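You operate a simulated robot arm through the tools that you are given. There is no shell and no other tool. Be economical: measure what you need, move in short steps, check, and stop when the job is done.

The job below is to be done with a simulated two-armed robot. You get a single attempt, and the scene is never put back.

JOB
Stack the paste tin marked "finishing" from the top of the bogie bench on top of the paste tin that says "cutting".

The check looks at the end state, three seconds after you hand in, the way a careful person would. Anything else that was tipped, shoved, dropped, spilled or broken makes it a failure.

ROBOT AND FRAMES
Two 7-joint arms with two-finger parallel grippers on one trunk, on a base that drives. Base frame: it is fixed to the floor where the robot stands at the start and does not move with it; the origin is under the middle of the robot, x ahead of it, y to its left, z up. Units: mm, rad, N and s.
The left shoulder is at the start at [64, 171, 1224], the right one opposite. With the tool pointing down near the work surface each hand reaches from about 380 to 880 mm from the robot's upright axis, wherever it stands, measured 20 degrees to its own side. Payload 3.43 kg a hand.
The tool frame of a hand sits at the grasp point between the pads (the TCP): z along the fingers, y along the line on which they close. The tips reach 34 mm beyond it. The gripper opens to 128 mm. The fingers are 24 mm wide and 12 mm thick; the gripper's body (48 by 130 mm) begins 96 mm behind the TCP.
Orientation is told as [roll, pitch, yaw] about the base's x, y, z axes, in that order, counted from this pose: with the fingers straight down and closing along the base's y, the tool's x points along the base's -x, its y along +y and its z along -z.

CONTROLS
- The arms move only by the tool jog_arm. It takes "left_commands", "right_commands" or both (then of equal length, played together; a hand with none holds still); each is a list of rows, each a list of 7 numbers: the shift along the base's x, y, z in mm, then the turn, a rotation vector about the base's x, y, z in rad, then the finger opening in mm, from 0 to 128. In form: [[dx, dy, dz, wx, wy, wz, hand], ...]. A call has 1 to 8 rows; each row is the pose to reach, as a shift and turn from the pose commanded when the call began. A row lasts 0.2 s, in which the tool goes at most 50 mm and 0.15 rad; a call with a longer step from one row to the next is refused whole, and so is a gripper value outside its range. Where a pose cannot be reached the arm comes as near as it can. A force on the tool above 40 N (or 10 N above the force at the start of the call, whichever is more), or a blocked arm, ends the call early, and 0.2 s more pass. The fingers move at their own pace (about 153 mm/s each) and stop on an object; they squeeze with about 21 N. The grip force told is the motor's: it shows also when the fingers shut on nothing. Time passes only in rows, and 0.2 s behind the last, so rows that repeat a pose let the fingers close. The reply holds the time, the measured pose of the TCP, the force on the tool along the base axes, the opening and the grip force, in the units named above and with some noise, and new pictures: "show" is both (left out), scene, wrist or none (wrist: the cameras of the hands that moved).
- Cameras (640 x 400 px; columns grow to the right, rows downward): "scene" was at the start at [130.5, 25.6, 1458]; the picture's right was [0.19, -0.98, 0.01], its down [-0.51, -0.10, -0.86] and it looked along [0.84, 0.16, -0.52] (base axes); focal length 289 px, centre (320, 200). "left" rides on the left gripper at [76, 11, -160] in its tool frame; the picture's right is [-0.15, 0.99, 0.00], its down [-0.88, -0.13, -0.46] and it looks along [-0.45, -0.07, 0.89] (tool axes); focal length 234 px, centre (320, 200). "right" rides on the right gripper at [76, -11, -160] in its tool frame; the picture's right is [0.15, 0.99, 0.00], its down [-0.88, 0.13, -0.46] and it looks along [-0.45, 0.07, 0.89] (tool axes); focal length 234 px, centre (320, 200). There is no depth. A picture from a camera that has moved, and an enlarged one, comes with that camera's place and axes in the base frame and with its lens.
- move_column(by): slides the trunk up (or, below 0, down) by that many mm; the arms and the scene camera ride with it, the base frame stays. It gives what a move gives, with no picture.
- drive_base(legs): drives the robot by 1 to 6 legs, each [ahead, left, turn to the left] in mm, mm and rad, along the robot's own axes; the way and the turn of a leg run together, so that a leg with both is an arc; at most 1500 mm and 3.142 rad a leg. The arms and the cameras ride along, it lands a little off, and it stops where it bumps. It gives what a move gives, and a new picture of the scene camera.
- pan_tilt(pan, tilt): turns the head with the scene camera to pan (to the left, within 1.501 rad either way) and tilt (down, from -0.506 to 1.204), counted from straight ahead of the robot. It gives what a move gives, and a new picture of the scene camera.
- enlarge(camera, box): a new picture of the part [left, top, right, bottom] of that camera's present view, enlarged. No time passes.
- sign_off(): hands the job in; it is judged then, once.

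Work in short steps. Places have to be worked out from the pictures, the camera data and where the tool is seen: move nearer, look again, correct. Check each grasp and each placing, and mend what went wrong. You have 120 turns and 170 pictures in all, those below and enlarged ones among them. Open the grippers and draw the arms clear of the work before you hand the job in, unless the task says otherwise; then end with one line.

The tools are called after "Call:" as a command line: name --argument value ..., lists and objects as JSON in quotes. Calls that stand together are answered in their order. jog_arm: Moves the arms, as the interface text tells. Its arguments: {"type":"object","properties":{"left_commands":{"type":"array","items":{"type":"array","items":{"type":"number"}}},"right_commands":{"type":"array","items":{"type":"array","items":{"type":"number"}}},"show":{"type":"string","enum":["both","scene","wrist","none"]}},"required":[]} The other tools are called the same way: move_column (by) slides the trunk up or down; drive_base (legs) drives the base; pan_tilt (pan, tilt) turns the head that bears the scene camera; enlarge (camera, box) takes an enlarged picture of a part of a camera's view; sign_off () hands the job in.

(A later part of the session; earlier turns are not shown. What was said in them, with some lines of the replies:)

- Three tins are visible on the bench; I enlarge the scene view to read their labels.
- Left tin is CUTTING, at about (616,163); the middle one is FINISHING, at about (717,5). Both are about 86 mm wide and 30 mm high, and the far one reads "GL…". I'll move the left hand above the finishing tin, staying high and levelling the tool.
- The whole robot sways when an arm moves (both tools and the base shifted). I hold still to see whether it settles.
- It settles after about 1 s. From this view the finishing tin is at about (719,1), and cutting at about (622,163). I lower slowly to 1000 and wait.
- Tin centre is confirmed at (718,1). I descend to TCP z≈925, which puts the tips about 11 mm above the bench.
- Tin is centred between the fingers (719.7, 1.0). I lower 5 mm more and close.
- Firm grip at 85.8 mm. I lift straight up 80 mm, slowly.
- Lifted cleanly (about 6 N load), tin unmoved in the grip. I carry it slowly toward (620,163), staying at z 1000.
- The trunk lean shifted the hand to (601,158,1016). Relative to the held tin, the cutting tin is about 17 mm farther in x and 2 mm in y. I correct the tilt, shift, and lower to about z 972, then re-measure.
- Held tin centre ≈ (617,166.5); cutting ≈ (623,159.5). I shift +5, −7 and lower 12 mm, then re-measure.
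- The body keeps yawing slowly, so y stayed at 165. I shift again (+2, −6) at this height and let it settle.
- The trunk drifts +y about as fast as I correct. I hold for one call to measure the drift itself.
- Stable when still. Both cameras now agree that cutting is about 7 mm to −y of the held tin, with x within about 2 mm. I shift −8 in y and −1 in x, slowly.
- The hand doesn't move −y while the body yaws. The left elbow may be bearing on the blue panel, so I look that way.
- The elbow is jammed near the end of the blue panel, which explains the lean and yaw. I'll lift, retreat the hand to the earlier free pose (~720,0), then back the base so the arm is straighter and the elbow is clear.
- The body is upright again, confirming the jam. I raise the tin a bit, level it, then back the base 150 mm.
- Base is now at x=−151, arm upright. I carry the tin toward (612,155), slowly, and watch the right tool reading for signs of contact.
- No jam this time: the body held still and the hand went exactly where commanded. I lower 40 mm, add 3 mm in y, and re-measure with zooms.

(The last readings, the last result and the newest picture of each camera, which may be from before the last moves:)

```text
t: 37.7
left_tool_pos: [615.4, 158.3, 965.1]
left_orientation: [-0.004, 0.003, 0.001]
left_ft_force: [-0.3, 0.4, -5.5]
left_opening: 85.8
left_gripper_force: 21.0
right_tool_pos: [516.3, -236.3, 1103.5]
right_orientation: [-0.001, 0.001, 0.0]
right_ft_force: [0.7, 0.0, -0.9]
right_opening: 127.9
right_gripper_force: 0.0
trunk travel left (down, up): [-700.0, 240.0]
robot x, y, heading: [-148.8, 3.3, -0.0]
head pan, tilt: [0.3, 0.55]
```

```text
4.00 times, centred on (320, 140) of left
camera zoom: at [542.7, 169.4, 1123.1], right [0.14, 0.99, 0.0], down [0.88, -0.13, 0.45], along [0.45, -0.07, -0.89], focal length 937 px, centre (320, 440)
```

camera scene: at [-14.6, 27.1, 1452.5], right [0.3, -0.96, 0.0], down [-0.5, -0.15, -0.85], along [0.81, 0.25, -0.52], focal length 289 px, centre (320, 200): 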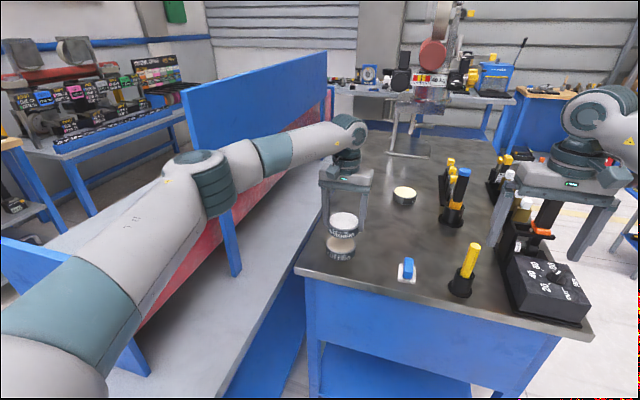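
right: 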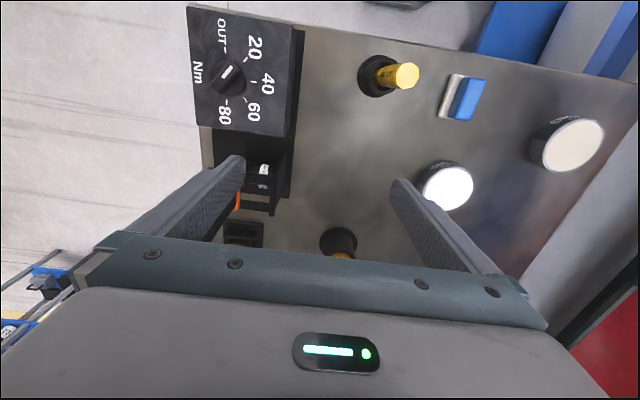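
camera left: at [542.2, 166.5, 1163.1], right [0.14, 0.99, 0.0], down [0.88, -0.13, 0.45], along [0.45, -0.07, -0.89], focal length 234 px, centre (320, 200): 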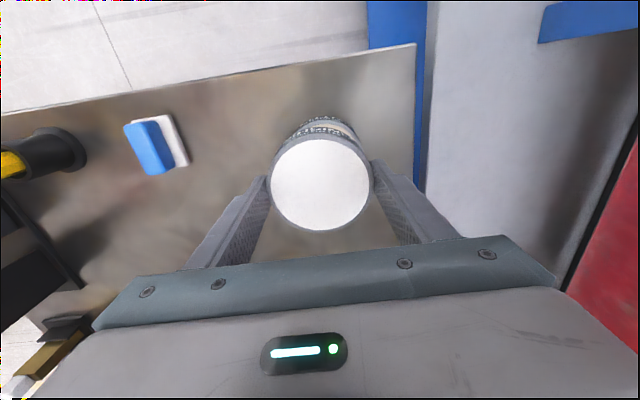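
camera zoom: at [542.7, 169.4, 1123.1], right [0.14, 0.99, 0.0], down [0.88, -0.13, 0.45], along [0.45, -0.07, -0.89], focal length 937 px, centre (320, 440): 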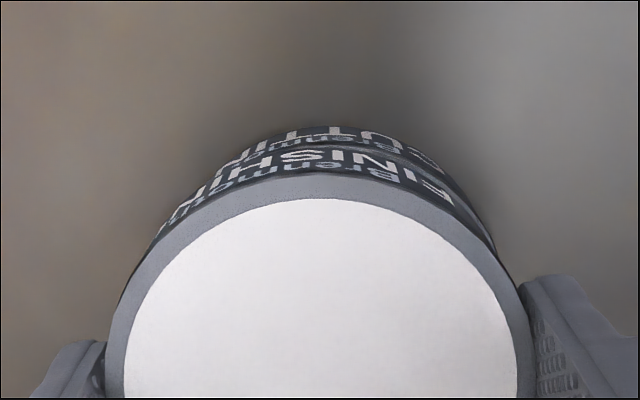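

Held tin and cutting now agree to within about 1.5 mm. I nudge +1 in y and lower 13 mm.

Call:
jog_arm --left_commands '[[0, 1, -3, 0.003, -0.002, 0, 60], [0, 1, -6, 0.003, -0.002, 0, 60], [0, 1, -9, 0.003, -0.002, 0, 60], [0, 1, -11, 0.003, -0.002, 0, 60], [0, 1, -13, 0.003, -0.002, 0, 60], [0, 1, -13, 0.003, -0.002, 0, 60], [0, 1, -13, 0.003, -0.002, 0, 60]]' --show "none"

Call:
enlarge --camera "scene" --box '[300, 220, 380, 270]'

Call:
enlarge --camera "left" --box '[240, 90, 400, 190]'

```text
t: 39.3
left_tool_pos: [616.6, 159.0, 952.1]
left_orientation: [0.0, 0.001, 0.002]
left_ft_force: [-0.7, -0.2, -5.0]
left_opening: 85.5
left_gripper_force: 20.9
right_tool_pos: [516.7, -234.5, 1104.5]
right_orientation: [0.0, 0.001, 0.0]
right_ft_force: [0.1, 0.1, -0.9]
right_opening: 127.9
right_gripper_force: 0.1
trunk travel left (down, up): [-700.0, 240.0]
robot x, y, heading: [-149.7, 2.3, 0.004]
head pan, tilt: [0.3, 0.55]
```

```text
8.00 times, centred on (340, 245) of scene
camera zoom: at [-14.7, 27.1, 1452.5], right [0.3, -0.96, 0.0], down [-0.5, -0.15, -0.85], along [0.81, 0.25, -0.52], focal length 2314 px, centre (160, -160)
```

zoom: 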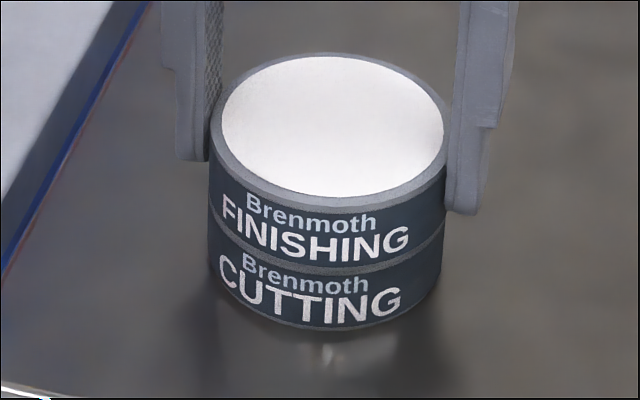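

```text
4.00 times, centred on (320, 140) of left
camera zoom: at [542.1, 170.1, 1110.2], right [0.14, 0.99, 0.0], down [0.88, -0.13, 0.46], along [0.45, -0.07, -0.89], focal length 937 px, centre (320, 440)
```

zoom: 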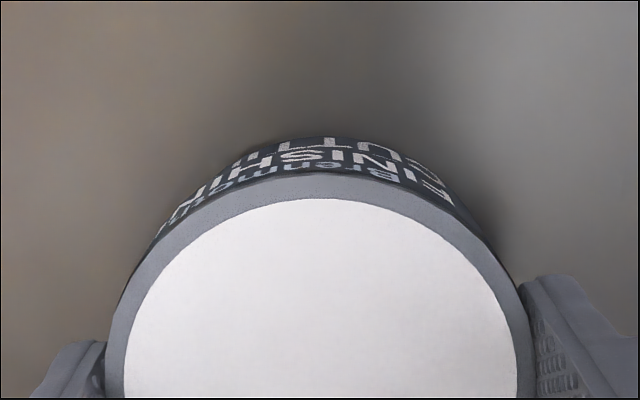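

Very well aligned with only a few mm of gap. I lower in 1 mm steps and watch the force.

Call:
jog_arm --left_commands '[[0, 0, -1, 0, 0, 0, 60], [0, 0, -2, 0, 0, 0, 60], [0, 0, -2.5, 0, 0, 0, 60], [0, 0, -2.5, 0, 0, 0, 60]]' --show "none"

Call:
enlarge --camera "scene" --box '[316, 230, 364, 260]'

```text
t: 40.3
left_tool_pos: [616.7, 159.7, 950.4]
left_orientation: [0.0, -0.003, 0.003]
left_ft_force: [6.0, 1.7, 9.7]
left_opening: 85.7
left_gripper_force: 20.3
right_tool_pos: [514.9, -236.3, 1104.0]
right_orientation: [0.0, 0.001, 0.001]
right_ft_force: [0.4, -0.2, -0.1]
right_opening: 127.9
right_gripper_force: 0.1
trunk travel left (down, up): [-700.0, 240.0]
robot x, y, heading: [-151.3, 0.7, 0.005]
head pan, tilt: [0.3, 0.55]
```

```text
13.33 times, centred on (340, 245) of scene
camera zoom: at [-15.8, 27.0, 1452.8], right [0.3, -0.96, 0.0], down [-0.5, -0.15, -0.85], along [0.81, 0.25, -0.52], focal length 3857 px, centre (53, -400)
```

zoom: 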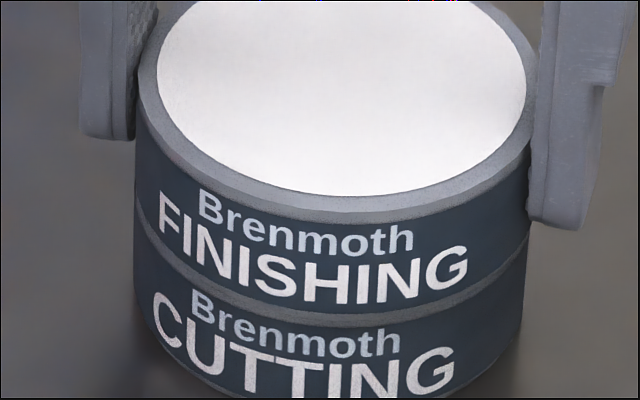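

Contact: force went from −5 to +10 N, so the tin is seated. I ease up 0.7 mm to relieve the press, then open gently.

Call:
jog_arm --left_commands '[[0, 0, 0.7, 0, 0, 0, 60], [0, 0, 0.7, 0, 0, 0, 60], [0, 0, 0.7, 0, 0, 0, 60]]' --show "none"

```text
t: 41.1
left_tool_pos: [614.9, 158.8, 952.4]
left_orientation: [0.0, -0.003, 0.002]
left_ft_force: [5.7, 1.4, 8.8]
left_opening: 85.4
left_gripper_force: 20.7
right_tool_pos: [515.3, -236.4, 1103.9]
right_orientation: [0.0, -0.002, -0.001]
right_ft_force: [0.1, 0.9, 0.2]
right_opening: 127.8
right_gripper_force: 0.0
trunk travel left (down, up): [-700.0, 240.0]
robot x, y, heading: [-152.5, 2.5, -0.003]
head pan, tilt: [0.3, 0.55]
```

Call:
jog_arm --left_commands '[[0, 0, 0.6, 0, 0, 0, 60], [0, 0, 1.2, 0, 0, 0, 60], [0, 0, 1.2, 0, 0, 0, 60]]' --show "none"

```text
t: 41.9
left_tool_pos: [615.0, 158.5, 950.8]
left_orientation: [0.0, 0.002, 0.001]
left_ft_force: [0.7, 1.1, 0.2]
left_opening: 85.4
left_gripper_force: 21.0
right_tool_pos: [515.2, -236.2, 1103.8]
right_orientation: [0.001, 0.001, -0.001]
right_ft_force: [-0.2, -0.4, -0.5]
right_opening: 128.2
right_gripper_force: 0.1
trunk travel left (down, up): [-700.0, 240.0]
robot x, y, heading: [-149.8, -2.5, 0.001]
head pan, tilt: [0.3, 0.55]
```

Force is about zero: the lower tin carries the tin's weight with no side load. I open the fingers gradually.

Call:
jog_arm --left_commands '[[0, 0, 0, 0, 0, 0, 88], [0, 0, 0, 0, 0, 0, 94], [0, 0, 0, 0, 0, 0, 105], [0, 0, 0, 0, 0, 0, 118], [0, 0, 0, 0, 0, 0, 128], [0, 0, 0, 0, 0, 0, 128]]' --show "wrist"

Call:
enlarge --camera "scene" --box '[300, 220, 380, 270]'

```text
t: 43.3
left_tool_pos: [616.1, 159.8, 952.3]
left_orientation: [0.0, 0.001, 0.002]
left_ft_force: [0.8, 0.1, 0.8]
left_opening: 128.2
left_gripper_force: 0.0
right_tool_pos: [515.5, -235.8, 1103.9]
right_orientation: [0.0, 0.001, 0.001]
right_ft_force: [0.3, -0.9, 0.0]
right_opening: 128.2
right_gripper_force: 0.1
trunk travel left (down, up): [-700.0, 240.0]
robot x, y, heading: [-151.1, 0.1, 0.003]
head pan, tilt: [0.3, 0.55]
camera left: at [541.4, 170.0, 1110.4], right [0.14, 0.99, 0.0], down [0.88, -0.13, 0.46], along [0.45, -0.07, -0.89], focal length 234 px, centre (320, 200)
```

left: 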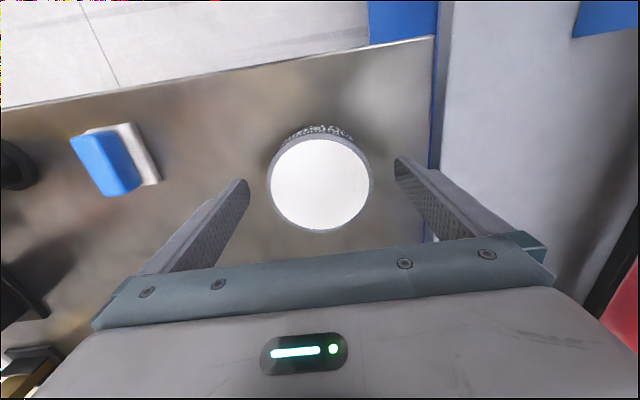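

```text
8.00 times, centred on (340, 245) of scene
camera zoom: at [-15.4, 27.0, 1452.6], right [0.3, -0.96, 0.0], down [-0.5, -0.15, -0.85], along [0.81, 0.25, -0.52], focal length 2314 px, centre (160, -160)
```

zoom: 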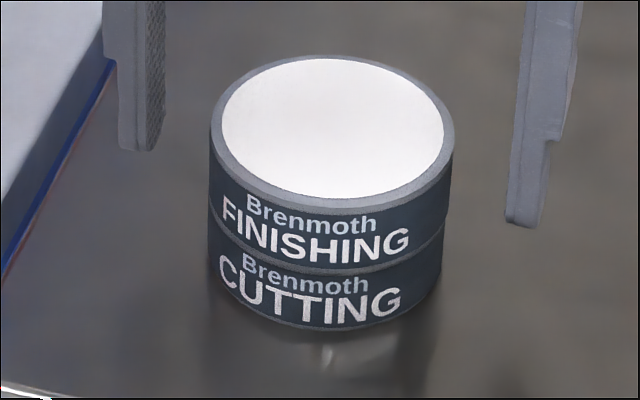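

Released and seated squarely. I raise the hand straight up 150 mm and check.

Call:
jog_arm --left_commands '[[0, 0, 10, 0, 0, 0, 128], [0, 0, 30, 0, 0, 0, 128], [0, 0, 55, 0, 0, 0, 128], [0, 0, 80, 0, 0, 0, 128], [0, 0, 105, 0, 0, 0, 128], [0, 0, 130, 0, 0, 0, 128], [0, 0, 150, 0, 0, 0, 128], [0, 0, 150, 0, 0, 0, 128]]' --show "scene"

Call:
drive_base --legs '[[-150, 0, 0]]'

Call:
enlarge --camera "scene" --box '[300, 190, 380, 240]'

```text
t: 45.1
left_tool_pos: [615.6, 158.1, 1100.8]
left_orientation: [-0.001, 0.001, 0.002]
left_ft_force: [-1.0, -0.4, -0.1]
left_opening: 128.0
left_gripper_force: 0.1
right_tool_pos: [515.3, -235.6, 1104.1]
right_orientation: [0.001, 0.001, 0.001]
right_ft_force: [0.8, -0.9, -0.1]
right_opening: 127.9
right_gripper_force: 0.1
trunk travel left (down, up): [-700.0, 240.0]
robot x, y, heading: [-151.3, 0.4, -0.001]
head pan, tilt: [0.3, 0.55]
camera scene: at [-15.1, 27.1, 1452.6], right [0.3, -0.96, 0.0], down [-0.5, -0.15, -0.85], along [0.81, 0.25, -0.52], focal length 289 px, centre (320, 200)
```

scene: 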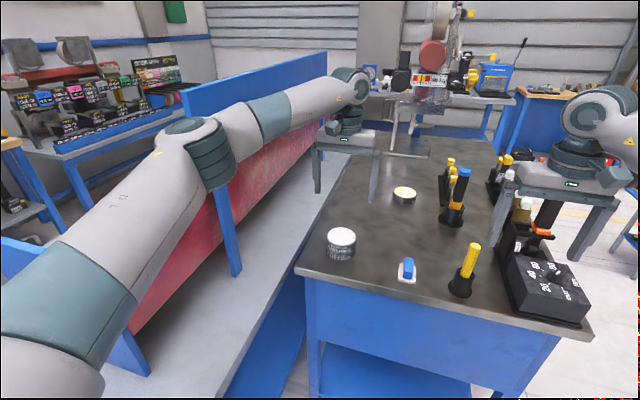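

```text
t: 46.4
left_tool_pos: [466.9, 158.1, 1100.1]
left_orientation: [0.001, -0.001, 0.002]
left_ft_force: [0.2, -0.4, 0.2]
left_opening: 127.9
left_gripper_force: 0.1
right_tool_pos: [366.1, -236.9, 1104.2]
right_orientation: [-0.001, 0.001, -0.002]
right_ft_force: [0.2, 0.2, 0.1]
right_opening: 127.8
right_gripper_force: 0.1
trunk travel left (down, up): [-700.0, 240.0]
robot x, y, heading: [-299.9, 0.9, -0.007]
head pan, tilt: [0.3, 0.55]
camera scene: at [-163.8, 26.8, 1452.3], right [0.29, -0.96, 0.0], down [-0.5, -0.15, -0.85], along [0.81, 0.25, -0.52], focal length 289 px, centre (320, 200)
```

scene: 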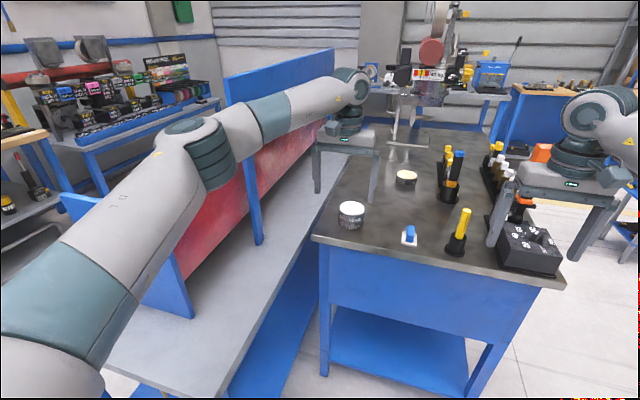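

```text
8.00 times, centred on (340, 215) of scene
camera zoom: at [-163.8, 26.8, 1452.3], right [0.29, -0.96, 0.0], down [-0.5, -0.15, -0.85], along [0.81, 0.25, -0.52], focal length 2314 px, centre (160, 80)
```

zoom: 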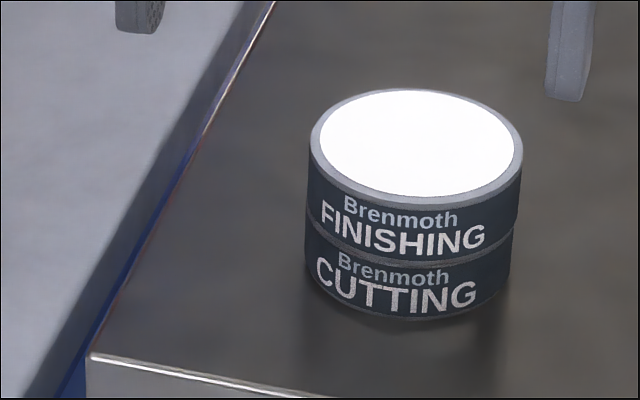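

The finishing tin sits squarely on the cutting tin, everything else on the bench looks undisturbed, and both grippers are open and clear. I hand in.

Call:
sign_off

```text
The job is handed in.
```

The "finishing" tin is stacked squarely on the "cutting" tin, with both grippers open and clear; on the first approach the left elbow pressed against the blue side panel, but I saw nothing moved.
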